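You operate a simulated robot arm through the tools that you are given. There is no shell and no other tool. Be economical: measure what you need, move in short steps, check, and stop when the job is done.

You run a simulated robot arm. Do the job below in one go: nothing can be reset, and whatever is moved stays where it is left.

TASK
Put one of the short blue bags from the sack bench top on the tan tile. Fetch the short green bag and set it on the blue cover. Take the yellow block and leave it in the reject pan. Put the small pan on the top of the low table away on the top of the low bench. Take the red tin on the top of the sample bench and put it away on the teal turntable top. Put the grey block on the top of the sample bench away on the top of the gauge bench. Open the teal packing drawer, take the twine spool from the inside of the teal packing drawer and leave it on the front of the packing bench, then shut the drawer. Take the green tag and leave it in the grey steel pan on the top of the steel bench. Open the top drawer, take the blue tie from there and put it on the top of the dark stand, then shut the drawer. Put the small green sieve on the front row of the slatted board. Open the gauge bench drawer. Do these in any order. Set down upright: grey block, twine spool.

It is judged by the outcome, as a careful person would: the job done as asked, and still so three seconds after it is handed in. It fails if anything else is knocked over, pushed out of place, dropped, spilled or broken. Lids that push on must go on centred and level and be pressed home; caps that screw on are set level and turned clockwise until they are tight.

THE ROBOT
A 6-joint arm with a two-finger parallel gripper on a trunk, on a base that drives. Base frame: it is fixed to the floor where the robot stands at the start and does not move with it; the origin is under the middle of the robot, x ahead of it, y to its left, z up. Lengths are in cm, angles in rad, forces in N, time in s.
With the tool pointing down near the work surface it reaches from about 14 to 48 cm from the robot's upright axis, wherever it stands. Its first joint turns from -2.897 to 2.897 rad. Places, roughly: blue cover (15x15x2 cm) [-110, -170, 90]; blue tie (10x5x5 cm) [1010, -630, 60]; front of the packing bench (34x17 cm) [832, -750, 86]; front row of the slatted board (51x17 cm) [-98, -298, 82]; gauge bench drawer [620, -750, 70]; green tag [900, -775, 125]; grey block [-100, -425, 100]; red tin [-125, -475, 100]; reject pan [600, -225, 50]; short blue bag [50, 0, 75]; short green bag [75, 0, 75]; small green sieve [50, -25, 75]; small pan [550, -250, 50]; steel pan (17x17x7 cm) [820, -480, 70]; tan tile (14x14x2 cm) [-120, -300, 80]; teal packing drawer [790, -750, 70]; teal turntable top [240, -600, 80]; top drawer [1010, -640, 70]; top of the dark stand (30x16 cm) [714, -548, 80]; top of the gauge bench [640, -760, 90]; top of the low bench [780, 30, 40]; twine spool (8x8x8 cm) [800, -760, 70]; yellow block (5x4x3 cm) [560, -230, 40]. Payload 1.57 kg.
The TCP is the grasp point between the finger pads, 3 cm short of the fingertips. In the tool frame z runs along the fingers and y along their closing line. Largest opening 11 cm; finger width 2.4, thickness 1.2; the body of the gripper, 4.8 by 11.2 cm, starts 7.8 cm behind the TCP.
Orientation is that of the tool frame in the base frame, as a unit quaternion [w, x, y, z]. With the fingers straight down and closing along the base's y, the tool's x points along the base's -x, its y along +y and its z along -z.

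THE INTERFACE
- The arm moves only by the tool nudge_tool. Its argument "increments" is a list of rows, each an object of numbers (a shift or turn left out is 0, a gripper value left out holds the last): "dx", "dy", "dz": the shift along the tool's x, y, z in units of 25 mm (1.0 is 25 mm); "rx", "ry", "rz": the turn, a rotation vector about the tool's x, y, z in units of 8 degrees (1.0 is 8 degrees); "grip": the opening, from 0 (shut) to 1 (fully open). In form: [{"dx": .., "dy": .., "dz": .., "rx": .., "ry": .., "rz": .., "grip": ..}, ...]. A call has 1 to 10 rows; each row shifts and turns the commanded pose from where the row before left it, along the tool's axes as they then stand. A call with a number of a shift or a turn outside -1 to 1 is refused whole. Each row takes 0.2 s and may step no farther than 5 cm and 0.15 rad from the row before; otherwise, or with a gripper value out of range, the whole call is refused. A pose out of reach is approached as far as the arm can. The call stops where the force on the tool passes 40 N (or 10 N more than at its start, if that is more) or the arm is blocked; 0.2 s more then pass. Each finger travels about 10.8 cm/s and halts on what it meets, pressing with about 23 N; the grip force reading is that of the motor and also rises with nothing between the fingers. The clock runs only during rows and for 0.2 s after the last one: add rows that do not move to give the fingers time. The reply holds the time, the measured pose of the TCP, the force on the tool along the base axes, the opening and the grip force, in the units named above and with some noise, with the torque about the TCP (base axes, N m) and any sound that the robot's microphone picked up.
- Cameras (640 x 400 px; columns grow to the right, rows downward): "scene" is now at [4.39, 11.54, 157]; the picture's right is [-0.34, -0.94, 0.00], its down [-0.80, 0.29, -0.52] and it looks along [0.49, -0.18, -0.86] (base axes); focal length 266 px, centre (320, 200). "wrist" rides on the gripper at [7, 1.6, -14.1] in the tool frame; the picture's right is [-0.23, 0.97, 0.00], its down [-0.86, -0.20, -0.48] and it looks along [-0.47, -0.11, 0.88] (tool axes); focal length 222 px, centre (320, 200). There is no depth. A picture from a camera that has moved, and an enlarged one, comes with that camera's place and axes in the base frame and with its lens.
- grab_frame(camera): a new picture of that camera. It takes no simulated time.
- raise_lower(by): slides the trunk up (or, below 0, down) by that many cm; the arm and the scene camera ride with it, the base frame stays. It gives what a move gives, with no picture.
- roll_base(legs): drives the robot by 1 to 6 legs, each [ahead, left, turn to the left] in cm, cm and rad, along the robot's own axes; the way and the turn of a leg run together, so that a leg with both is an arc; at most 150 cm and 3.142 rad a leg. The arm and the cameras ride along, it lands a little off, and it stops where it bumps. It gives what a move gives.
- head_to(pan, tilt): turns the head with the scene camera to pan (to the left, within 2.094 rad either way) and tilt (down, from -0.506 to 1.204), counted from straight ahead of the robot. It gives what a move gives.
- close_up(camera, box): a new picture of the part [left, top, right, bottom] of that camera's present view, enlarged. It takes no simulated time.
- job_done(): hands the job in; it is judged then, once.

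Work in short steps. Places have to be worked out from the pictures, the camera data and where the tool is seen: move nearer, look again, correct. Check each grasp and each placing, and mend what went wrong. You have 577 turns and 360 pictures in all, those below and enlarged ones among them. Open the gripper and draw the arm clear of the work before you hand the job in, unless the task says otherwise; then end with one line.

The tools are called after ">>>" by a JSON object that holds its "fn" and its "kwargs". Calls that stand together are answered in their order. nudge_tool: Moves the arm, as the interface text tells. Its arguments: {"type":"object","properties":{"increments":{"type":"array","items":{"type":"object","properties":{"dx":{"type":"number"},"dy":{"type":"number"},"dz":{"type":"number"},"rx":{"type":"number"},"ry":{"type":"number"},"rz":{"type":"number"},"grip":{"type":"number"}}}}},"required":["increments"]} The other tools are called the same way: raise_lower (by) slides the trunk up or down; roll_base (legs) drives the base; head_to (pan, tilt) turns the head that bears the scene camera; grab_frame (camera) takes a picture; close_up (camera, box) takes an enlarged picture of a part of a camera's view; job_done () hands the job in.

At the start:

```text
time_s: 0.0
eef_pos: [45.75, 10.75, 103.83]
orientation: [0.0, 0.0, 1.0, 0.0]
force: [-1.1, -0.4, 0.7]
wrist_torque: [-0.02, 0.01, 0.02]
finger_gap: 11.01
grip_force: 0.1
trunk travel left (down, up): [-17.5, 41.5]
robot x, y, heading: [-0.03, -0.32, -0.002]
head pan, tilt: [-0.349, 1.028]
```

scene: 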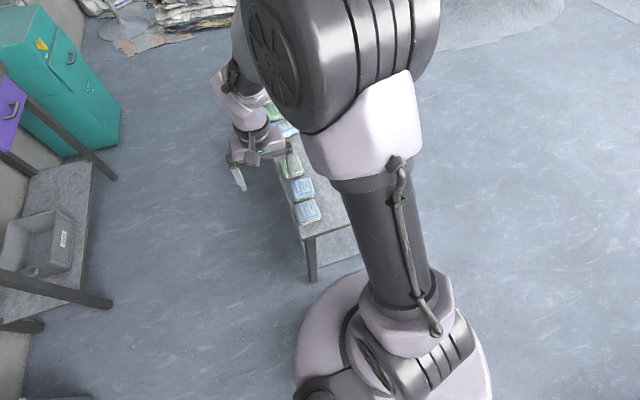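
wrist: 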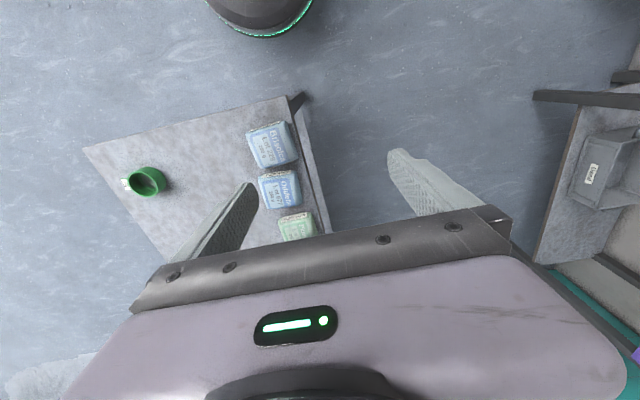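

I'll first look around from here with the head to learn the floor plan.

>>> {"fn": "head_to", "kwargs": {"pan": -1.2, "tilt": 0.35}}

>>> {"fn": "grab_frame", "kwargs": {"camera": "scene"}}

>>> {"fn": "head_to", "kwargs": {"pan": -2.09, "tilt": 0.4}}

>>> {"fn": "grab_frame", "kwargs": {"camera": "scene"}}

>>> {"fn": "head_to", "kwargs": {"pan": 0.3, "tilt": 0.4}}

>>> {"fn": "grab_frame", "kwargs": {"camera": "scene"}}

```text
time_s: 1.2
eef_pos: [45.74, 10.65, 103.76]
orientation: [0.0, 0.0, 1.0, -0.001]
force: [0.0, 0.3, -0.4]
wrist_torque: [0.0, 0.0, 0.0]
finger_gap: 11.01
grip_force: 0.1
trunk travel left (down, up): [-17.5, 41.5]
robot x, y, heading: [0.19, 0.16, 0.001]
head pan, tilt: [-1.201, 0.351]
```

```text
357 pictures are left
camera scene: at [1.38, 5.18, 162.67], right [-0.93, -0.36, 0.0], down [-0.12, 0.32, -0.94], along [0.34, -0.88, -0.34], focal length 266 px, centre (320, 200)
```

scene: 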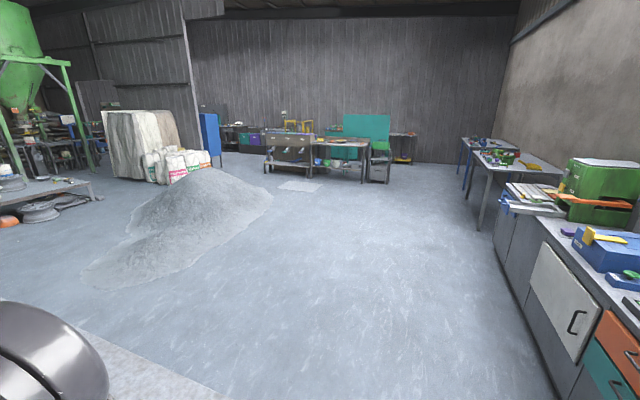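

```text
time_s: 2.4
eef_pos: [45.74, 10.68, 103.83]
orientation: [0.001, 0.0, 1.0, 0.0]
force: [-0.2, -0.4, -0.3]
wrist_torque: [-0.04, 0.03, 0.03]
finger_gap: 11.01
grip_force: 0.1
trunk travel left (down, up): [-17.5, 41.5]
robot x, y, heading: [0.13, -0.19, 0.0]
head pan, tilt: [-2.089, 0.4]
```

```text
356 pictures are left
camera scene: at [-6.58, 5.81, 162.22], right [-0.87, 0.49, 0.0], down [0.19, 0.34, -0.92], along [-0.46, -0.8, -0.39], focal length 266 px, centre (320, 200)
```

scene: 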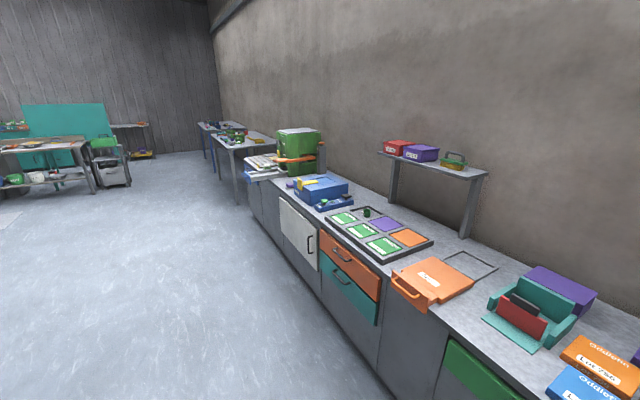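

```text
time_s: 4.5
eef_pos: [45.75, 10.84, 103.77]
orientation: [0.0, 0.001, 1.0, -0.001]
force: [0.7, 0.3, -0.3]
wrist_torque: [0.02, 0.02, -0.03]
finger_gap: 10.98
grip_force: 0.0
trunk travel left (down, up): [-17.5, 41.5]
robot x, y, heading: [0.39, -0.28, -0.0]
head pan, tilt: [0.3, 0.4]
```

```text
355 pictures are left
camera scene: at [6.86, 16.6, 162.22], right [0.3, -0.96, 0.0], down [-0.37, -0.11, -0.92], along [0.88, 0.27, -0.39], focal length 266 px, centre (320, 200)
```

scene: 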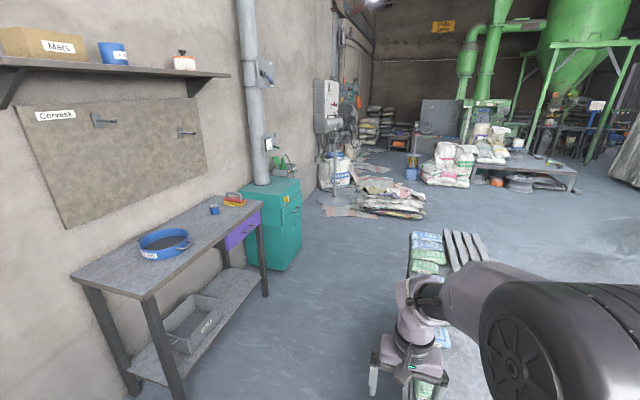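

>>> {"fn": "close_up", "kwargs": {"camera": "scene", "box": [360, 220, 520, 400]}}

>>> {"fn": "close_up", "kwargs": {"camera": "wrist", "box": [80, 80, 340, 260]}}

```text
2.22 times, centred on (440, 310) of scene
camera zoom: at [6.86, 16.6, 162.22], right [0.3, -0.96, 0.0], down [-0.37, -0.11, -0.92], along [0.88, 0.27, -0.39], focal length 592 px, centre (53, -44)
```

zoom: 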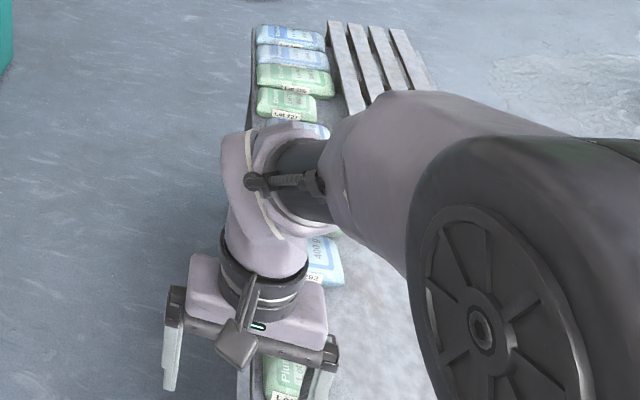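

```text
2.22 times, centred on (210, 170) of wrist
camera zoom: at [38.84, 12.36, 117.92], right [0.23, 0.97, 0.0], down [0.86, -0.2, 0.48], along [0.47, -0.11, -0.88], focal length 494 px, centre (564, 267)
```

zoom: 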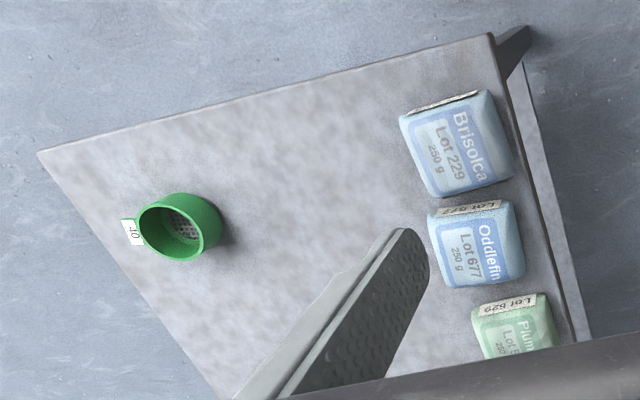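

The bags come in short and long sizes; I'll swing the arm to the left so the scene camera sees the whole bench.

>>> {"fn": "nudge_tool", "kwargs": {"increments": [{"dy": 1, "dx": 0.5}, {"dy": 1, "dx": 0.5}, {"dy": 1, "dx": 0.5}, {"dy": 1, "dx": 0.5}, {"dy": 1, "dx": 0.5}, {"dy": 1, "dx": 0.5}, {"dy": 1, "dx": 0.5}, {"dy": 1, "dx": 0.5}, {"dy": 1, "dx": 0.5}, {"dy": 1, "dx": 0.5}]}}

>>> {"fn": "head_to", "kwargs": {"pan": -0.15, "tilt": 0.9}}

>>> {"fn": "grab_frame", "kwargs": {"camera": "scene"}}

```text
time_s: 6.8
eef_pos: [33.32, 35.77, 103.65]
orientation: [0.0, 0.001, 1.0, 0.0]
force: [0.2, 0.4, 0.3]
wrist_torque: [0.01, 0.01, 0.0]
finger_gap: 10.98
grip_force: 0.2
trunk travel left (down, up): [-17.5, 41.5]
robot x, y, heading: [0.19, -0.32, -0.001]
head pan, tilt: [0.3, 0.4]
```

```text
time_s: 7.7
eef_pos: [33.38, 35.62, 103.65]
orientation: [0.0, 0.0, 1.0, -0.001]
force: [0.1, 0.1, -0.2]
wrist_torque: [-0.04, 0.0, 0.0]
finger_gap: 11.02
grip_force: 0.0
trunk travel left (down, up): [-17.5, 41.5]
robot x, y, heading: [-0.06, 0.15, -0.001]
head pan, tilt: [-0.15, 0.901]
```

```text
352 pictures are left
camera scene: at [5.48, 12.73, 157.92], right [-0.15, -0.99, 0.0], down [-0.77, 0.12, -0.62], along [0.61, -0.09, -0.78], focal length 266 px, centre (320, 200)
```

scene: 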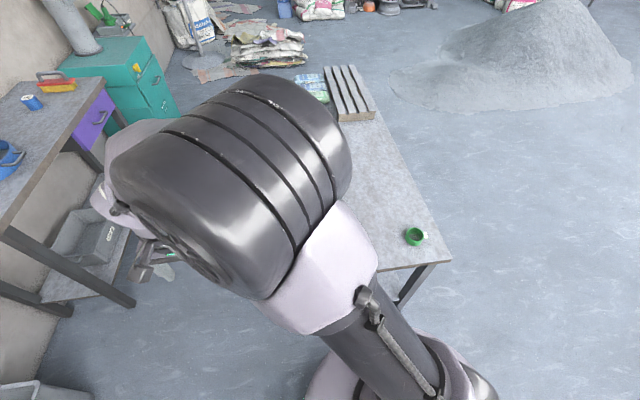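

Wrong side: the camera sits left of the arm. I'll swing the arm right instead.

>>> {"fn": "nudge_tool", "kwargs": {"increments": [{"dy": -1}, {"dy": -1}, {"dy": -1}, {"dy": -1}, {"dy": -1}, {"dy": -1}, {"dy": -1}, {"dy": -1}, {"dy": -1}, {"dy": -1}]}}

>>> {"fn": "nudge_tool", "kwargs": {"increments": [{"dy": -1}, {"dy": -1}, {"dy": -1}, {"dy": -1}, {"dy": -1}, {"dy": -1}, {"dy": -1}, {"dy": -1}, {"dy": -1}, {"dy": -1}]}}

>>> {"fn": "nudge_tool", "kwargs": {"increments": [{"dy": -1, "dx": 0.8}, {"dy": -1, "dx": 0.8}, {"dy": -1, "dx": 0.8}, {"dy": -1, "dx": 0.8}, {"dy": -1, "dx": 0.8}, {"dy": -1, "dx": 0.8}, {"dy": -1, "dx": 0.8}]}}

>>> {"fn": "grab_frame", "kwargs": {"camera": "scene"}}

```text
time_s: 9.9
eef_pos: [33.26, 10.65, 103.73]
orientation: [0.0, -0.001, 1.0, 0.0]
force: [0.1, 0.9, -0.6]
wrist_torque: [0.0, 0.01, -0.01]
finger_gap: 10.96
grip_force: 0.1
trunk travel left (down, up): [-17.5, 41.5]
robot x, y, heading: [0.08, 0.16, -0.007]
head pan, tilt: [-0.15, 0.901]
```

```text
time_s: 12.1
eef_pos: [33.41, -14.38, 103.7]
orientation: [0.0, -0.001, 1.0, 0.0]
force: [0.0, -0.1, 0.6]
wrist_torque: [-0.03, 0.01, 0.02]
finger_gap: 10.98
grip_force: 0.1
trunk travel left (down, up): [-17.5, 41.5]
robot x, y, heading: [0.45, 0.02, 0.0]
head pan, tilt: [-0.15, 0.901]
```

```text
time_s: 13.7
eef_pos: [19.24, -31.92, 103.78]
orientation: [0.0, -0.001, 1.0, 0.0]
force: [0.9, -0.5, 0.7]
wrist_torque: [0.01, -0.01, -0.04]
finger_gap: 11.01
grip_force: 0.1
trunk travel left (down, up): [-17.5, 41.5]
robot x, y, heading: [0.01, -0.21, 0.001]
head pan, tilt: [-0.15, 0.901]
```

```text
351 pictures are left
camera scene: at [5.44, 12.69, 157.92], right [-0.15, -0.99, 0.0], down [-0.77, 0.12, -0.62], along [0.61, -0.09, -0.78], focal length 266 px, centre (320, 200)
```

scene: 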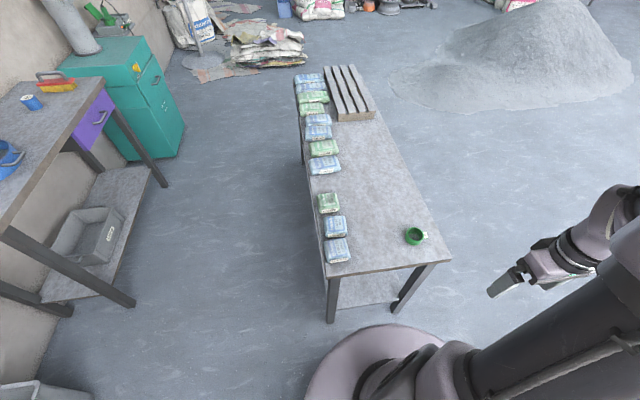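

>>> {"fn": "close_up", "kwargs": {"camera": "scene", "box": [280, 60, 440, 280]}}

>>> {"fn": "close_up", "kwargs": {"camera": "scene", "box": [280, 170, 380, 270]}}

```text
1.82 times, centred on (360, 170) of scene
camera zoom: at [5.44, 12.69, 157.92], right [-0.15, -0.99, 0.0], down [-0.77, 0.12, -0.62], along [0.61, -0.09, -0.78], focal length 484 px, centre (247, 254)
```

zoom: 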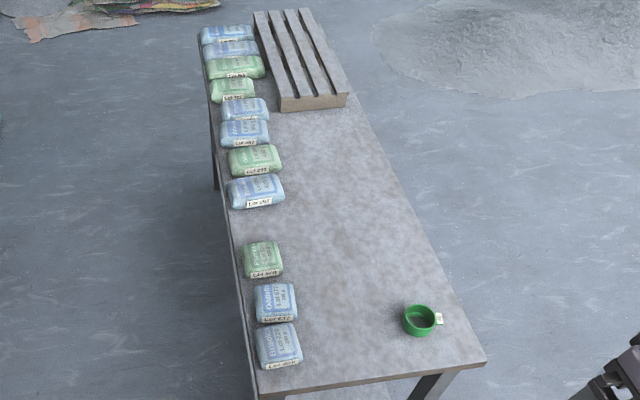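

```text
4.00 times, centred on (330, 220) of scene
camera zoom: at [5.44, 12.69, 157.92], right [-0.15, -0.99, 0.0], down [-0.77, 0.12, -0.62], along [0.61, -0.09, -0.78], focal length 1065 px, centre (280, 120)
```

zoom: 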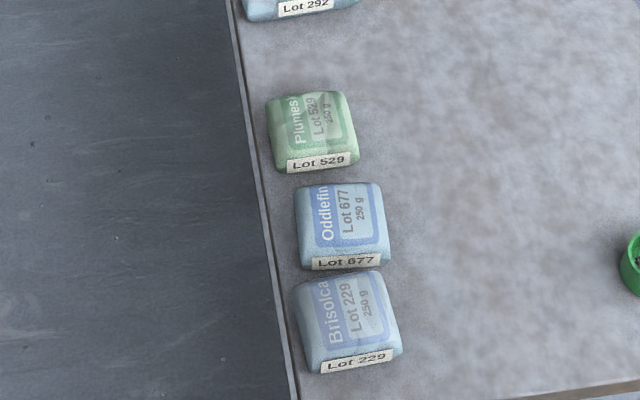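

Three short bags nearest me (Lots 229, 677 blue; Lot 529 green), longer ones beyond. I'll roll forward a bit and bring the arm above the nearest blue bag.

>>> {"fn": "roll_base", "kwargs": {"legs": [[6, 0, 0]]}}

>>> {"fn": "nudge_tool", "kwargs": {"increments": [{"dy": 1, "dx": -0.6}, {"dy": 1, "dx": -0.6}, {"dy": 1, "dx": -0.6}, {"dy": 1, "dx": -0.6}, {"dy": 1, "dx": -0.6}, {"dy": 1, "dx": -0.6}, {"dy": 1, "dx": -0.6}, {"dy": 1, "dx": -0.6}, {"dy": 1, "dx": -0.6}, {"dy": 1, "dx": -0.6}]}}

>>> {"fn": "grab_frame", "kwargs": {"camera": "wrist"}}

```text
time_s: 14.7
eef_pos: [25.43, -31.8, 103.81]
orientation: [0.0, 0.001, 1.0, -0.001]
force: [0.7, 0.2, 0.4]
wrist_torque: [-0.01, 0.02, 0.01]
finger_gap: 11.0
grip_force: 0.0
trunk travel left (down, up): [-17.5, 41.5]
robot x, y, heading: [5.87, -0.11, 0.003]
head pan, tilt: [-0.15, 0.901]
```

```text
time_s: 16.9
eef_pos: [40.31, -6.7, 103.85]
orientation: [0.0, 0.0, 1.0, 0.0]
force: [0.3, -0.6, -0.8]
wrist_torque: [-0.04, 0.01, -0.02]
finger_gap: 10.99
grip_force: 0.1
trunk travel left (down, up): [-17.5, 41.5]
robot x, y, heading: [6.15, 0.09, 0.004]
head pan, tilt: [-0.15, 0.901]
```

```text
348 pictures are left
camera wrist: at [33.4, -5.04, 117.82], right [0.23, 0.97, 0.0], down [0.86, -0.2, 0.48], along [0.47, -0.11, -0.88], focal length 222 px, centre (320, 200)
```

wrist: 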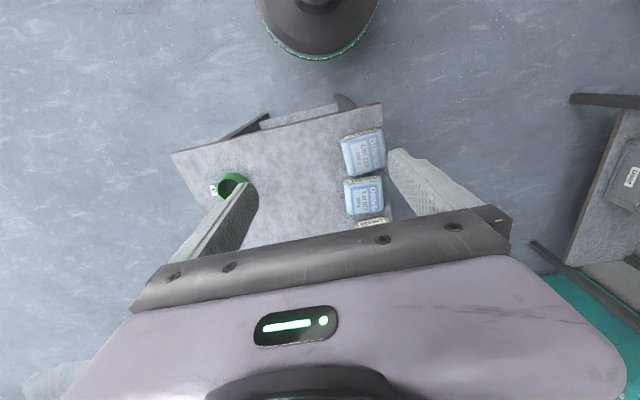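

Bag 229 is near (47.8, 0.4). Moving above it and lowering part way.

>>> {"fn": "nudge_tool", "kwargs": {"increments": [{"dy": 0.71, "dx": -0.75}, {"dy": 0.71, "dx": -0.75}, {"dy": 0.71, "dx": -0.75}, {"dy": 0.71, "dx": -0.75}, {"dz": 1}, {"dz": 1}, {"dz": 1}, {"dz": 1}, {"dz": 1}, {"dz": 1}]}}

>>> {"fn": "grab_frame", "kwargs": {"camera": "wrist"}}

```text
time_s: 19.1
eef_pos: [47.84, 0.29, 88.81]
orientation: [0.0, 0.0, 1.0, 0.0]
force: [-0.2, 0.6, 0.7]
wrist_torque: [-0.03, 0.0, 0.0]
finger_gap: 11.0
grip_force: 0.0
trunk travel left (down, up): [-17.5, 41.5]
robot x, y, heading: [5.85, -0.15, 0.004]
head pan, tilt: [-0.15, 0.901]
```

```text
347 pictures are left
camera wrist: at [40.87, 1.93, 102.95], right [0.23, 0.97, 0.0], down [0.86, -0.2, 0.48], along [0.47, -0.11, -0.88], focal length 222 px, centre (320, 200)
```

wrist: 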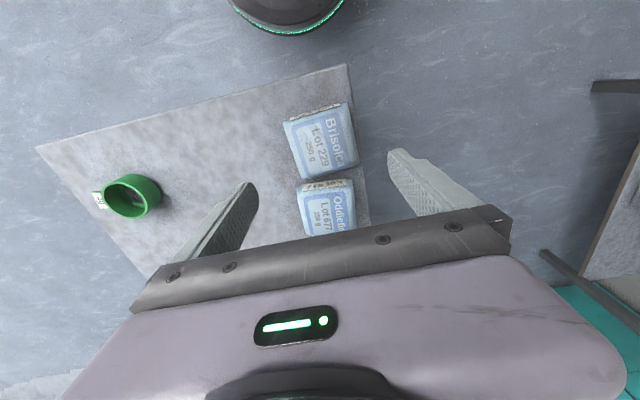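

>>> {"fn": "nudge_tool", "kwargs": {"increments": [{"dz": 1}, {"dz": 1}, {"dz": 1}, {"dz": 1}, {"dz": 0.6}, {}]}}

>>> {"fn": "grab_frame", "kwargs": {"camera": "wrist"}}

>>> {"fn": "grab_frame", "kwargs": {"camera": "scene"}}

```text
time_s: 20.4
eef_pos: [47.88, 0.31, 77.41]
orientation: [-0.001, -0.001, 1.0, 0.0]
force: [-0.3, 0.1, -0.3]
wrist_torque: [0.0, 0.0, 0.0]
finger_gap: 11.0
grip_force: 0.1
trunk travel left (down, up): [-17.5, 41.5]
robot x, y, heading: [6.13, -0.24, 0.0]
head pan, tilt: [-0.15, 0.901]
```

```text
346 pictures are left
camera wrist: at [40.9, 1.94, 91.53], right [0.23, 0.97, 0.0], down [0.86, -0.2, 0.48], along [0.47, -0.11, -0.88], focal length 222 px, centre (320, 200)
```

wrist: 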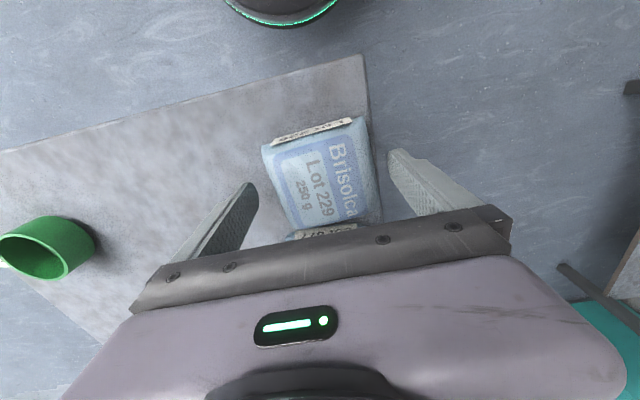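

```text
345 pictures are left
camera scene: at [11.4, 12.74, 157.92], right [-0.15, -0.99, 0.0], down [-0.78, 0.12, -0.62], along [0.61, -0.09, -0.78], focal length 266 px, centre (320, 200)
```

scene: 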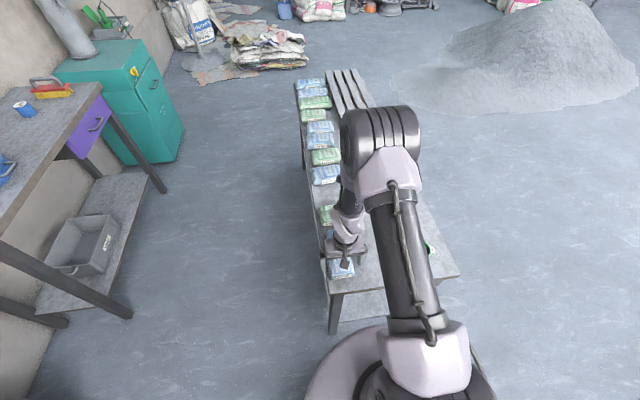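

Aligned; lowering slightly more and then closing.

>>> {"fn": "nudge_tool", "kwargs": {"increments": [{"dz": 0.2}, {"dz": 0.2}, {}]}}

>>> {"fn": "close_up", "kwargs": {"camera": "wrist", "box": [200, 90, 440, 250]}}

```text
time_s: 21.2
eef_pos: [47.72, 0.34, 76.39]
orientation: [0.0, 0.0, 1.0, 0.0]
force: [0.3, -0.3, -1.0]
wrist_torque: [-0.01, 0.01, -0.02]
finger_gap: 11.04
grip_force: 0.2
trunk travel left (down, up): [-17.5, 41.5]
robot x, y, heading: [5.88, -0.38, 0.0]
head pan, tilt: [-0.15, 0.901]
```

```text
2.50 times, centred on (320, 170) of wrist
camera zoom: at [40.83, 1.94, 90.49], right [0.23, 0.97, 0.0], down [0.86, -0.2, 0.48], along [0.47, -0.11, -0.88], focal length 555 px, centre (320, 275)
```

zoom: 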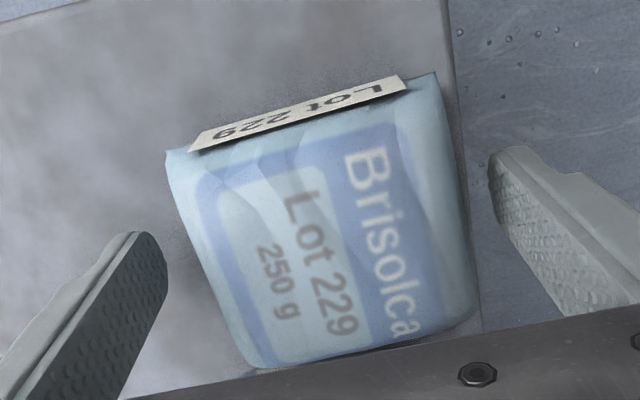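

>>> {"fn": "nudge_tool", "kwargs": {"increments": [{"grip": 0}, {}, {}, {}, {"dz": -0.5}, {"dz": -1}]}}

>>> {"fn": "grab_frame", "kwargs": {"camera": "wrist"}}

```text
time_s: 22.6
eef_pos: [47.83, 0.37, 80.18]
orientation: [0.0, -0.001, 1.0, 0.0]
force: [-0.4, -0.4, -3.1]
wrist_torque: [0.0, 0.0, -0.03]
finger_gap: 8.25
grip_force: 23.2
trunk travel left (down, up): [-17.5, 41.5]
robot x, y, heading: [6.15, 0.11, 0.005]
head pan, tilt: [-0.15, 0.901]
```

```text
343 pictures are left
camera wrist: at [40.84, 1.98, 94.23], right [0.23, 0.97, 0.0], down [0.86, -0.2, 0.48], along [0.47, -0.11, -0.88], focal length 222 px, centre (320, 200)
```

wrist: 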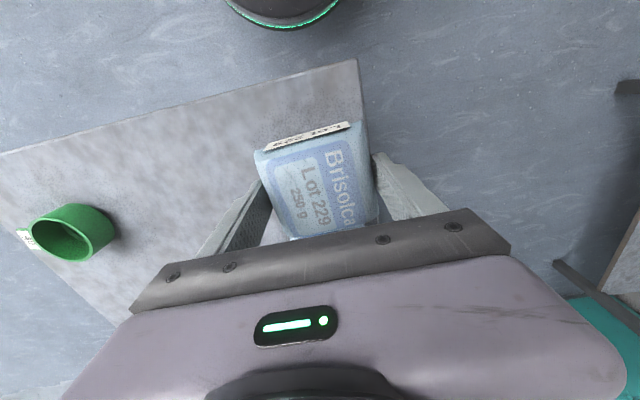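

Held. Lifting and retracting, then backing off and driving toward the benches at x ≈ -100.

>>> {"fn": "nudge_tool", "kwargs": {"increments": [{"dz": -1}, {"dz": -1}, {"dz": -1}, {"dz": -1}, {"dz": -1}, {"dz": -1}, {"dz": -1}, {"dz": -1}, {"dx": 1, "dz": -1}, {"dx": 1, "dz": -1}]}}

>>> {"fn": "roll_base", "kwargs": {"legs": [[-30, 0, 0], [0, 0, -1.57], [120, 0, 0]]}}

>>> {"fn": "head_to", "kwargs": {"pan": -0.8, "tilt": 0.5}}

>>> {"fn": "grab_frame", "kwargs": {"camera": "scene"}}

```text
time_s: 24.9
eef_pos: [42.71, 0.17, 105.2]
orientation: [0.0, 0.0, 1.0, 0.0]
force: [0.2, -0.1, -2.8]
wrist_torque: [-0.03, 0.0, 0.0]
finger_gap: 8.27
grip_force: 22.8
trunk travel left (down, up): [-17.5, 41.5]
robot x, y, heading: [6.08, -0.24, -0.001]
head pan, tilt: [-0.15, 0.901]
```

```text
time_s: 36.4
eef_pos: [-24.33, -157.28, 105.14]
orientation: [0.001, 0.708, 0.706, -0.001]
force: [-0.2, 0.6, -3.5]
wrist_torque: [0.06, 0.01, -0.01]
finger_gap: 8.25
grip_force: 23.4
trunk travel left (down, up): [-17.5, 41.5]
robot x, y, heading: [-24.3, -120.59, -1.572]
head pan, tilt: [-0.15, 0.901]
```

```text
time_s: 37.5
eef_pos: [-24.35, -157.28, 105.11]
orientation: [0.0, 0.708, 0.707, 0.0]
force: [-0.3, 0.0, -2.3]
wrist_torque: [0.02, -0.01, 0.02]
finger_gap: 8.22
grip_force: 23.1
trunk travel left (down, up): [-17.5, 41.5]
robot x, y, heading: [-24.4, -120.59, -1.57]
head pan, tilt: [-0.799, 0.499]
```

```text
342 pictures are left
camera scene: at [-17.02, -124.98, 161.3], right [-0.7, 0.72, 0.0], down [0.34, 0.33, -0.88], along [-0.63, -0.61, -0.48], focal length 266 px, centre (320, 200)
```

scene: 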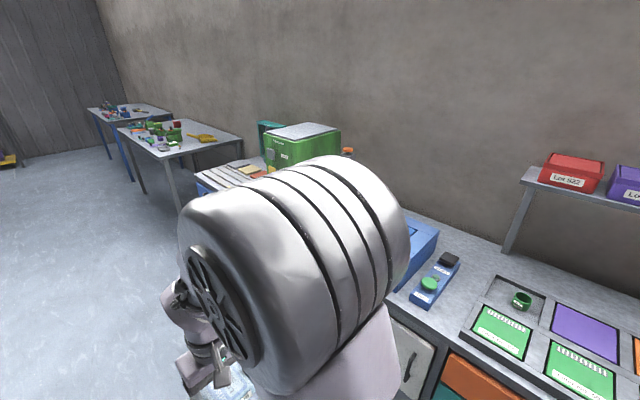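

>>> {"fn": "roll_base", "kwargs": {"legs": [[145, 0, 0], [30, 0, -0.0], [0, 0, -1.57]]}}

>>> {"fn": "head_to", "kwargs": {"pan": 0.1, "tilt": 0.6}}

>>> {"fn": "grab_frame", "kwargs": {"camera": "scene"}}

>>> {"fn": "grab_frame", "kwargs": {"camera": "wrist"}}

```text
time_s: 50.1
eef_pos: [-61.86, -294.86, 105.23]
orientation: [0.0, 1.0, -0.002, 0.0]
force: [-0.4, -0.4, -2.3]
wrist_torque: [-0.01, -0.01, 0.02]
finger_gap: 8.2
grip_force: 23.1
trunk travel left (down, up): [-17.5, 41.5]
robot x, y, heading: [-25.23, -294.67, 3.14]
head pan, tilt: [-0.799, 0.499]
```

```text
time_s: 51.3
eef_pos: [-61.86, -294.9, 105.06]
orientation: [0.0, 1.0, -0.002, 0.0]
force: [0.8, 0.3, -2.6]
wrist_torque: [-0.02, 0.01, -0.03]
finger_gap: 8.22
grip_force: 23.6
trunk travel left (down, up): [-17.5, 41.5]
robot x, y, heading: [-25.04, -294.88, 3.141]
head pan, tilt: [0.099, 0.6]
```

```text
341 pictures are left
camera scene: at [-31.87, -309.73, 160.4], right [-0.09, 1.0, 0.0], down [0.56, 0.05, -0.83], along [-0.82, -0.08, -0.56], focal length 266 px, centre (320, 200)
```

scene: 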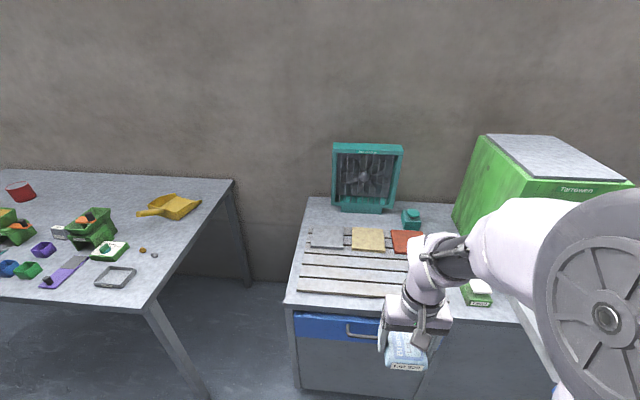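

```text
340 pictures are left
camera wrist: at [-54.83, -296.44, 119.23], right [-0.23, -0.97, 0.0], down [-0.85, 0.2, 0.48], along [-0.47, 0.11, -0.88], focal length 222 px, centre (320, 200)
```

wrist: 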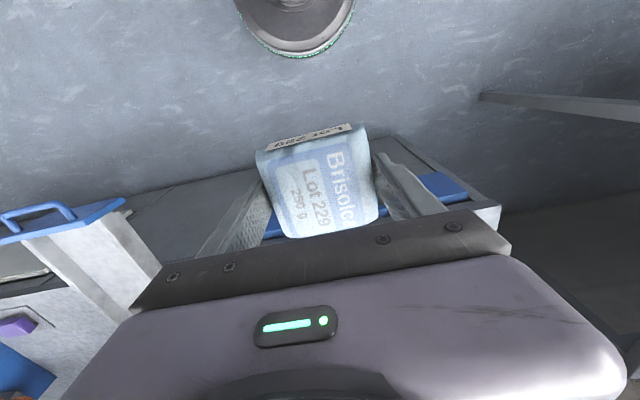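

Tan tile sits at about (-118, -297) on the back row of the slatted board; bench front edge x≈-86. Rolling forward toward it.

>>> {"fn": "roll_base", "kwargs": {"legs": [[36, 2, 0]]}}

>>> {"fn": "head_to", "kwargs": {"pan": 0.1, "tilt": 0.85}}

>>> {"fn": "grab_frame", "kwargs": {"camera": "scene"}}

>>> {"fn": "grab_frame", "kwargs": {"camera": "wrist"}}

```text
time_s: 53.6
eef_pos: [-97.79, -296.7, 105.08]
orientation: [0.0, 1.0, -0.002, 0.0]
force: [0.5, 0.8, -2.7]
wrist_torque: [-0.01, -0.02, 0.02]
finger_gap: 8.23
grip_force: 23.2
trunk travel left (down, up): [-17.5, 41.5]
robot x, y, heading: [-61.11, -296.8, 3.136]
head pan, tilt: [0.099, 0.6]
```

```text
time_s: 54.4
eef_pos: [-97.96, -296.54, 105.12]
orientation: [-0.001, 1.0, -0.003, 0.0]
force: [-0.7, 0.0, -2.6]
wrist_torque: [0.03, 0.02, -0.01]
finger_gap: 8.22
grip_force: 23.1
trunk travel left (down, up): [-17.5, 41.5]
robot x, y, heading: [-60.85, -296.52, 3.135]
head pan, tilt: [0.099, 0.85]
```

```text
339 pictures are left
camera scene: at [-66.86, -311.46, 158.31], right [-0.09, 1.0, 0.0], down [0.75, 0.07, -0.66], along [-0.66, -0.06, -0.75], focal length 266 px, centre (320, 200)
```

scene: 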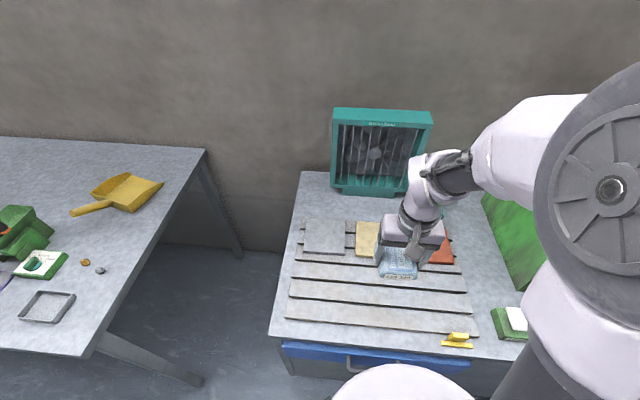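

```text
338 pictures are left
camera wrist: at [-90.81, -298.22, 119.23], right [-0.23, -0.97, 0.0], down [-0.85, 0.2, 0.48], along [-0.47, 0.11, -0.88], focal length 222 px, centre (320, 200)
```

wrist: 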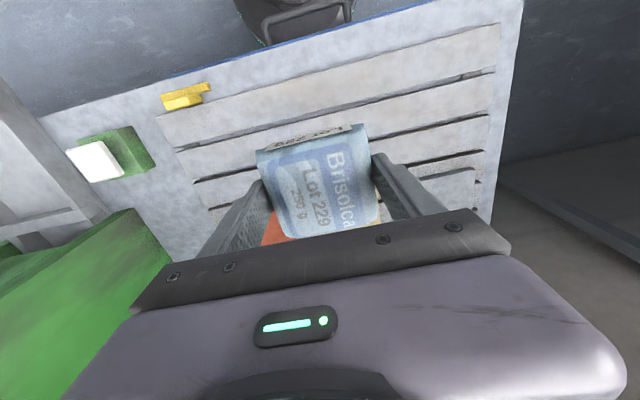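

Tile centre ≈ (-117.8, -296.8). Rolling a few cm closer, then extending to see the real reach.

>>> {"fn": "roll_base", "kwargs": {"legs": [[5, 0, 0.005]]}}

>>> {"fn": "nudge_tool", "kwargs": {"increments": [{"dx": -1}, {"dx": -1}, {"dx": -1}, {"dx": -1}, {"dx": -0.5}, {"dz": 1}, {"dz": 1}, {"dz": 1}, {}]}}

```text
time_s: 55.4
eef_pos: [-101.14, -296.76, 105.2]
orientation: [-0.001, 1.0, -0.001, 0.0]
force: [0.4, 0.2, -2.0]
wrist_torque: [0.0, 0.02, 0.02]
finger_gap: 8.22
grip_force: 22.7
trunk travel left (down, up): [-17.5, 41.5]
robot x, y, heading: [-64.58, -296.76, 3.141]
head pan, tilt: [0.099, 0.85]
stopped in leg 1: the robot was blocked; the commanded pose is now the measured one
```

```text
time_s: 57.4
eef_pos: [-112.53, -296.54, 97.54]
orientation: [0.0, 1.0, 0.0, 0.0]
force: [0.4, 1.0, -2.2]
wrist_torque: [0.0, 0.02, 0.0]
finger_gap: 8.2
grip_force: 22.6
trunk travel left (down, up): [-17.5, 41.5]
robot x, y, heading: [-64.1, -296.17, 3.139]
head pan, tilt: [0.099, 0.85]
```

>>> {"fn": "nudge_tool", "kwargs": {"increments": [{"dx": -1}, {"dx": -0.6}, {"dz": 1}, {"dz": 1}, {}]}}

>>> {"fn": "grab_frame", "kwargs": {"camera": "scene"}}

>>> {"fn": "grab_frame", "kwargs": {"camera": "wrist"}}

```text
time_s: 58.6
eef_pos: [-116.55, -296.79, 92.49]
orientation: [0.001, 1.0, -0.001, -0.001]
force: [0.6, -0.2, -2.5]
wrist_torque: [-0.02, -0.02, 0.01]
finger_gap: 8.19
grip_force: 22.9
trunk travel left (down, up): [-17.5, 41.5]
robot x, y, heading: [-64.23, -296.39, 3.138]
head pan, tilt: [0.099, 0.85]
```

```text
337 pictures are left
camera scene: at [-70.21, -311.46, 158.31], right [-0.1, 1.0, 0.0], down [0.75, 0.07, -0.66], along [-0.66, -0.06, -0.75], focal length 266 px, centre (320, 200)
```

scene: 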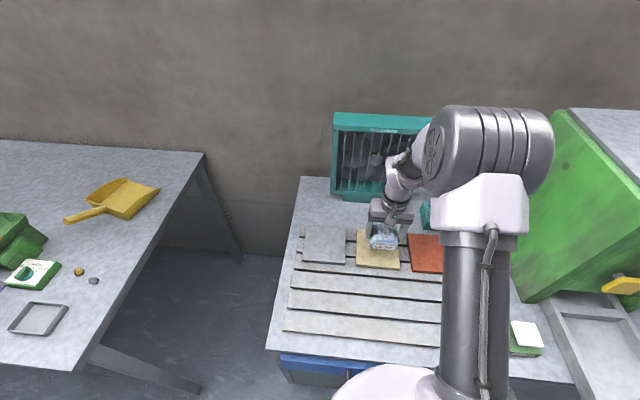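

```text
336 pictures are left
camera wrist: at [-109.52, -298.33, 106.67], right [-0.23, -0.97, 0.0], down [-0.86, 0.2, 0.48], along [-0.47, 0.11, -0.88], focal length 222 px, centre (320, 200)
```

wrist: 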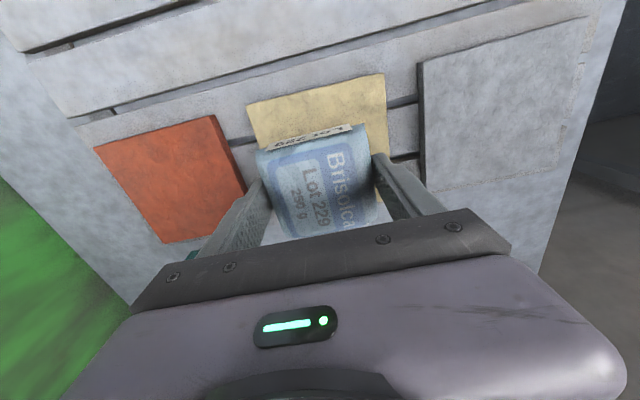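

>>> {"fn": "nudge_tool", "kwargs": {"increments": [{"dy": 0.3, "dx": -0.2, "dz": 0.5}, {"dz": 0.5}, {"dz": 0.5}, {"dz": 0.3}, {}]}}

>>> {"fn": "grab_frame", "kwargs": {"camera": "wrist"}}

>>> {"fn": "close_up", "kwargs": {"camera": "scene", "box": [320, 170, 460, 290]}}

```text
time_s: 59.8
eef_pos: [-116.88, -297.47, 87.97]
orientation: [0.0, 1.0, -0.001, 0.0]
force: [-0.2, -0.1, -3.2]
wrist_torque: [-0.02, -0.01, 0.02]
finger_gap: 8.2
grip_force: 23.3
trunk travel left (down, up): [-17.5, 41.5]
robot x, y, heading: [-64.36, -296.28, 3.141]
head pan, tilt: [0.099, 0.85]
```

```text
335 pictures are left
camera wrist: at [-109.99, -299.05, 102.15], right [-0.23, -0.97, 0.0], down [-0.85, 0.2, 0.48], along [-0.47, 0.11, -0.88], focal length 222 px, centre (320, 200)
```

wrist: 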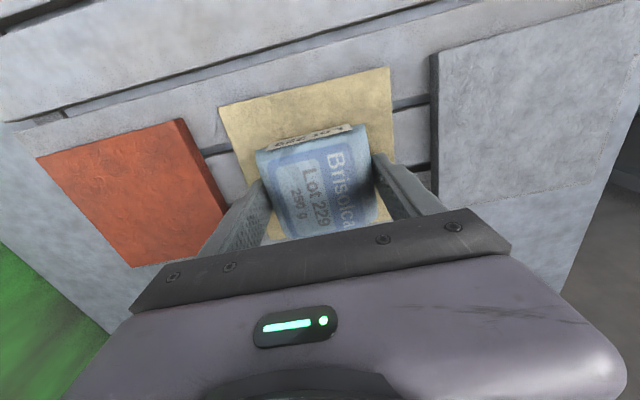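

```text
3.33 times, centred on (390, 230) of scene
camera zoom: at [-70.22, -311.45, 158.31], right [-0.1, 1.0, 0.0], down [0.75, 0.07, -0.66], along [-0.66, -0.06, -0.75], focal length 888 px, centre (87, 100)
```

zoom: 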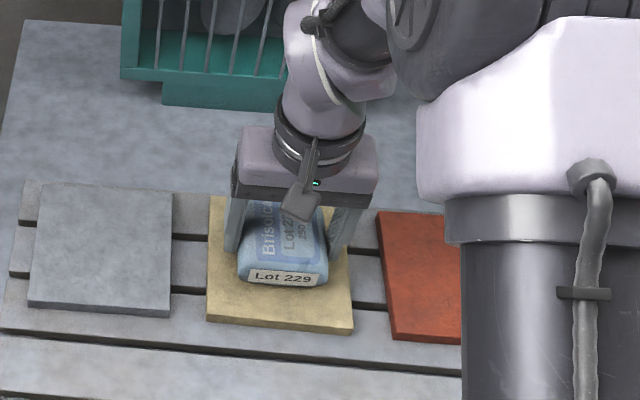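

Well centred over the tile; lowering in small steps till it touches.

>>> {"fn": "nudge_tool", "kwargs": {"increments": [{"dz": 0.2}, {"dz": 0.1}, {}]}}

>>> {"fn": "nudge_tool", "kwargs": {"increments": [{"dz": 0.2}, {}]}}

>>> {"fn": "nudge_tool", "kwargs": {"increments": [{"dz": 0.2}, {}]}}

>>> {"fn": "close_up", "kwargs": {"camera": "scene", "box": [320, 170, 460, 290]}}

```text
time_s: 60.6
eef_pos: [-116.85, -297.49, 87.46]
orientation: [0.0, 1.0, -0.001, -0.002]
force: [-2.9, -0.2, 24.0]
wrist_torque: [-0.01, 0.04, 0.2]
finger_gap: 8.21
grip_force: 22.9
trunk travel left (down, up): [-17.5, 41.5]
robot x, y, heading: [-64.61, -296.47, 3.143]
head pan, tilt: [0.099, 0.85]
```

```text
time_s: 61.2
eef_pos: [-116.92, -297.49, 86.91]
orientation: [0.0, 1.0, 0.0, 0.0]
force: [0.8, -2.3, 23.2]
wrist_torque: [-0.04, -0.15, -0.01]
finger_gap: 8.17
grip_force: 23.1
trunk travel left (down, up): [-17.5, 41.5]
robot x, y, heading: [-64.37, -296.63, 3.137]
head pan, tilt: [0.099, 0.85]
```

```text
time_s: 61.6
eef_pos: [-116.83, -297.45, 86.67]
orientation: [0.0, 1.0, -0.001, -0.001]
force: [6.4, -0.1, 18.8]
wrist_torque: [0.18, -0.56, -0.22]
finger_gap: 8.14
grip_force: 22.8
trunk travel left (down, up): [-17.5, 41.5]
robot x, y, heading: [-64.75, -296.16, 3.142]
head pan, tilt: [0.099, 0.85]
stopped in row 2: the force on the tool passed its limit at 44 N (the readings are from after the stop); the commanded pose is now the measured one
```

```text
3.33 times, centred on (390, 230) of scene
camera zoom: at [-69.92, -311.46, 158.31], right [-0.1, 1.0, 0.0], down [0.75, 0.07, -0.66], along [-0.66, -0.06, -0.75], focal length 888 px, centre (87, 100)
```

zoom: 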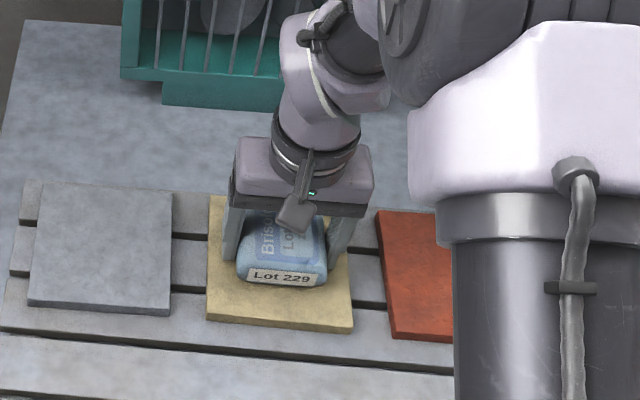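

It is down on the tile. Releasing and rising.

>>> {"fn": "nudge_tool", "kwargs": {"increments": [{"dz": -0.1}, {"grip": 1}, {}, {}, {"dz": -1}, {"dz": -1}, {"dz": -1}, {"dz": -1}, {"dz": -1}, {"dz": -1}]}}

>>> {"fn": "grab_frame", "kwargs": {"camera": "wrist"}}

>>> {"fn": "close_up", "kwargs": {"camera": "scene", "box": [320, 170, 460, 290]}}

```text
time_s: 63.8
eef_pos: [-117.12, -297.51, 101.81]
orientation: [0.0, 1.0, -0.001, 0.0]
force: [0.7, -0.1, 0.1]
wrist_torque: [0.0, -0.02, -0.02]
finger_gap: 10.97
grip_force: 0.1
trunk travel left (down, up): [-17.5, 41.5]
robot x, y, heading: [-64.22, -296.37, 3.141]
head pan, tilt: [0.099, 0.85]
```

```text
332 pictures are left
camera wrist: at [-110.0, -299.09, 115.91], right [-0.23, -0.97, 0.0], down [-0.85, 0.2, 0.48], along [-0.47, 0.11, -0.88], focal length 222 px, centre (320, 200)
```

wrist: 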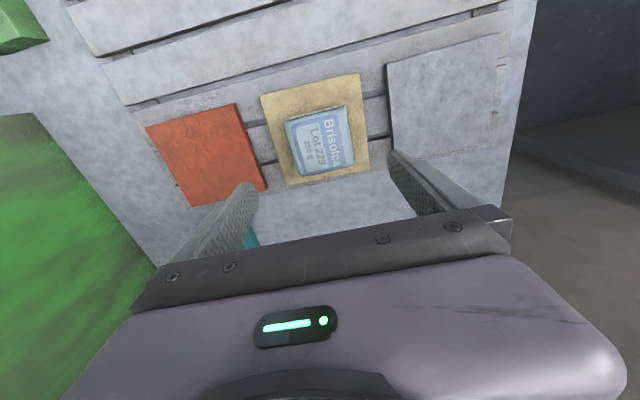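

```text
3.33 times, centred on (390, 230) of scene
camera zoom: at [-70.17, -311.45, 158.31], right [-0.1, 1.0, 0.0], down [0.75, 0.07, -0.66], along [-0.66, -0.06, -0.75], focal length 888 px, centre (87, 100)
```

zoom: 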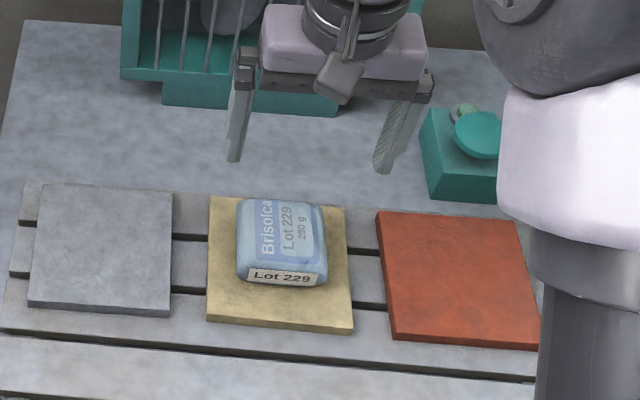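

Bag is placed. Next, the sample bench to the left (y≈-425): retract, back off, slide left and look.

>>> {"fn": "nudge_tool", "kwargs": {"increments": [{"dx": 1}, {"dx": 1}, {"dx": 1}, {"dx": 1}, {"dx": 1}, {"dx": 1}, {"dx": 1}, {"dx": 1}]}}

>>> {"fn": "roll_base", "kwargs": {"legs": [[-25, 0, 0], [0, 120, 0]]}}

>>> {"fn": "head_to", "kwargs": {"pan": 0.15, "tilt": 0.7}}

>>> {"fn": "grab_frame", "kwargs": {"camera": "scene"}}

```text
time_s: 65.6
eef_pos: [-96.98, -297.51, 101.76]
orientation: [0.0, 1.0, 0.001, 0.001]
force: [-0.9, 0.1, 0.3]
wrist_torque: [-0.01, 0.02, -0.01]
finger_gap: 11.01
grip_force: 0.1
trunk travel left (down, up): [-17.5, 41.5]
robot x, y, heading: [-64.27, -296.62, 3.143]
head pan, tilt: [0.099, 0.85]
```

```text
time_s: 73.1
eef_pos: [-71.93, -417.65, 101.67]
orientation: [0.0, 1.0, 0.001, 0.0]
force: [-0.1, 0.8, 0.6]
wrist_torque: [0.0, 0.0, 0.01]
finger_gap: 11.01
grip_force: 0.0
trunk travel left (down, up): [-17.5, 41.5]
robot x, y, heading: [-39.41, -416.8, -3.137]
head pan, tilt: [0.099, 0.85]
```

```text
time_s: 73.8
eef_pos: [-71.99, -417.62, 101.63]
orientation: [-0.001, 1.0, 0.001, 0.0]
force: [-0.4, 0.4, -0.3]
wrist_torque: [0.01, 0.03, -0.02]
finger_gap: 11.0
grip_force: 0.1
trunk travel left (down, up): [-17.5, 41.5]
robot x, y, heading: [-39.28, -416.65, -3.139]
head pan, tilt: [0.15, 0.7]
```

```text
330 pictures are left
camera scene: at [-45.69, -432.02, 159.53], right [-0.15, 0.99, 0.0], down [0.64, 0.1, -0.76], along [-0.76, -0.12, -0.64], focal length 266 px, centre (320, 200)
```

scene: 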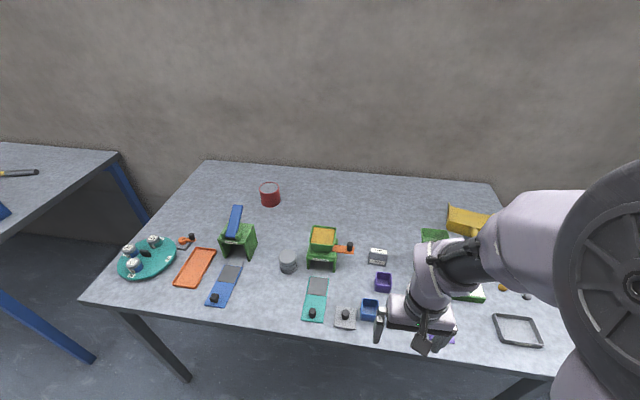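

>>> {"fn": "close_up", "kwargs": {"camera": "scene", "box": [260, 180, 420, 340]}}

>>> {"fn": "close_up", "kwargs": {"camera": "scene", "box": [100, 170, 300, 330]}}

```text
2.50 times, centred on (340, 260) of scene
camera zoom: at [-45.69, -432.02, 159.53], right [-0.15, 0.99, 0.0], down [0.64, 0.1, -0.76], along [-0.76, -0.12, -0.64], focal length 666 px, centre (270, 50)
```

zoom: 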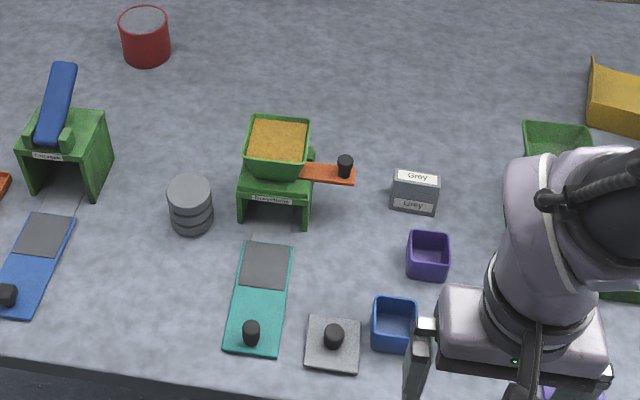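

```text
2.50 times, centred on (200, 250) of scene
camera zoom: at [-45.69, -432.02, 159.53], right [-0.15, 0.99, 0.0], down [0.64, 0.1, -0.76], along [-0.76, -0.12, -0.64], focal length 666 px, centre (620, 75)
```

zoom: 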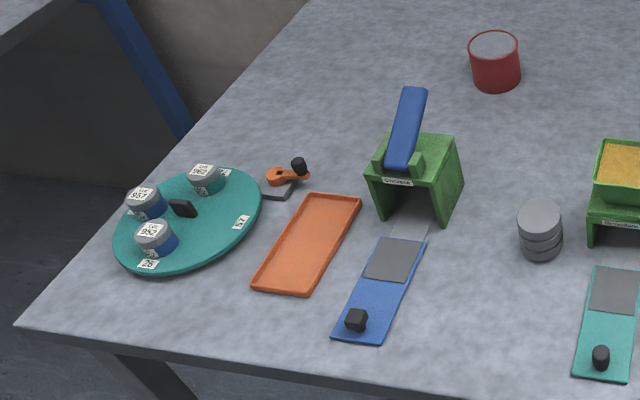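

Grey block ≈ (-110.7, -420.4). Rolling ahead and lining up the gripper above it.

>>> {"fn": "roll_base", "kwargs": {"legs": [[24, 3.7, 0]]}}

>>> {"fn": "nudge_tool", "kwargs": {"increments": [{"dx": -1}, {"dx": -1}, {"dx": -1}, {"dx": -1}, {"dz": 1}]}}

>>> {"fn": "grab_frame", "kwargs": {"camera": "wrist"}}

>>> {"fn": "grab_frame", "kwargs": {"camera": "scene"}}

```text
time_s: 75.5
eef_pos: [-90.52, -420.57, 102.14]
orientation: [0.002, 1.0, 0.0, -0.009]
force: [-0.1, 0.5, 0.8]
wrist_torque: [0.02, 0.01, 0.02]
finger_gap: 11.0
grip_force: 0.0
trunk travel left (down, up): [-17.5, 41.5]
robot x, y, heading: [-59.43, -419.65, 3.141]
head pan, tilt: [0.15, 0.7]
stopped in leg 1: the robot was blocked; the commanded pose is now the measured one
```

```text
time_s: 76.7
eef_pos: [-100.63, -420.56, 100.04]
orientation: [0.002, 1.0, 0.0, -0.012]
force: [0.1, 0.2, 0.6]
wrist_torque: [-0.01, -0.04, -0.01]
finger_gap: 10.98
grip_force: 0.1
trunk travel left (down, up): [-17.5, 41.5]
robot x, y, heading: [-59.64, -419.64, 3.141]
head pan, tilt: [0.15, 0.7]
```

```text
327 pictures are left
camera wrist: at [-93.31, -422.17, 114.05], right [-0.23, -0.97, 0.01], down [-0.84, 0.2, 0.5], along [-0.49, 0.11, -0.87], focal length 222 px, centre (320, 200)
```

wrist: 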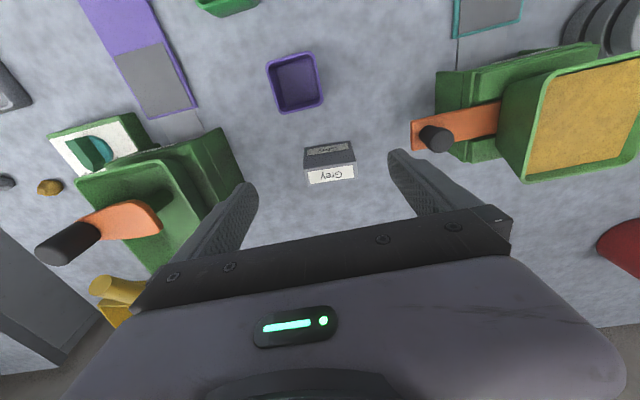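

```text
326 pictures are left
camera scene: at [-63.03, -434.88, 159.65], right [-0.15, 0.99, 0.0], down [0.62, 0.09, -0.78], along [-0.77, -0.12, -0.63], focal length 266 px, centre (320, 200)
```

scene: 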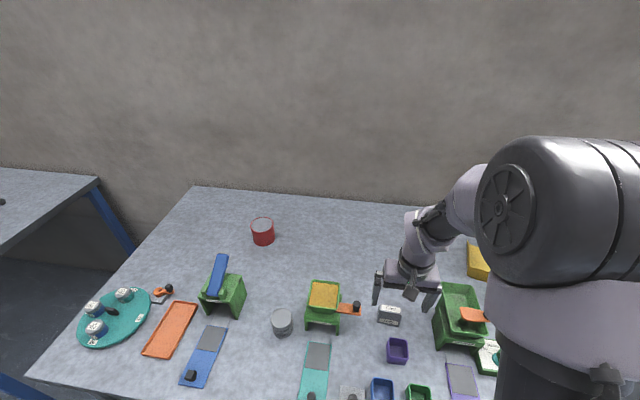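

Base is pressing on something (slight tilt); backing 1.5 cm to relieve it.

>>> {"fn": "roll_base", "kwargs": {"legs": [[-1.5, 0, 0]]}}

>>> {"fn": "grab_frame", "kwargs": {"camera": "wrist"}}

>>> {"fn": "close_up", "kwargs": {"camera": "scene", "box": [320, 240, 480, 380]}}

```text
time_s: 77.5
eef_pos: [-100.96, -420.76, 99.51]
orientation: [0.001, 1.0, 0.0, -0.002]
force: [-0.8, -0.4, 0.0]
wrist_torque: [0.03, -0.01, -0.01]
finger_gap: 11.01
grip_force: 0.2
trunk travel left (down, up): [-17.5, 41.5]
robot x, y, heading: [-58.67, -420.12, -3.135]
head pan, tilt: [0.15, 0.7]
```

```text
325 pictures are left
camera wrist: at [-93.82, -422.38, 113.56], right [-0.23, -0.97, 0.0], down [-0.85, 0.2, 0.48], along [-0.47, 0.11, -0.88], focal length 222 px, centre (320, 200)
```

wrist: 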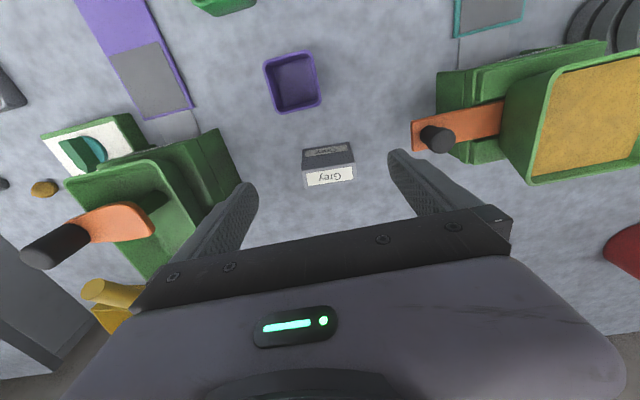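

```text
2.86 times, centred on (400, 310) of scene
camera zoom: at [-64.33, -435.15, 159.64], right [-0.15, 0.99, 0.0], down [0.63, 0.1, -0.77], along [-0.76, -0.12, -0.64], focal length 761 px, centre (91, -114)
```

zoom: 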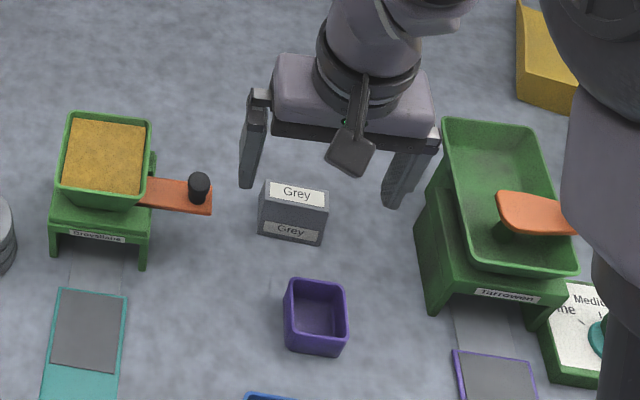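

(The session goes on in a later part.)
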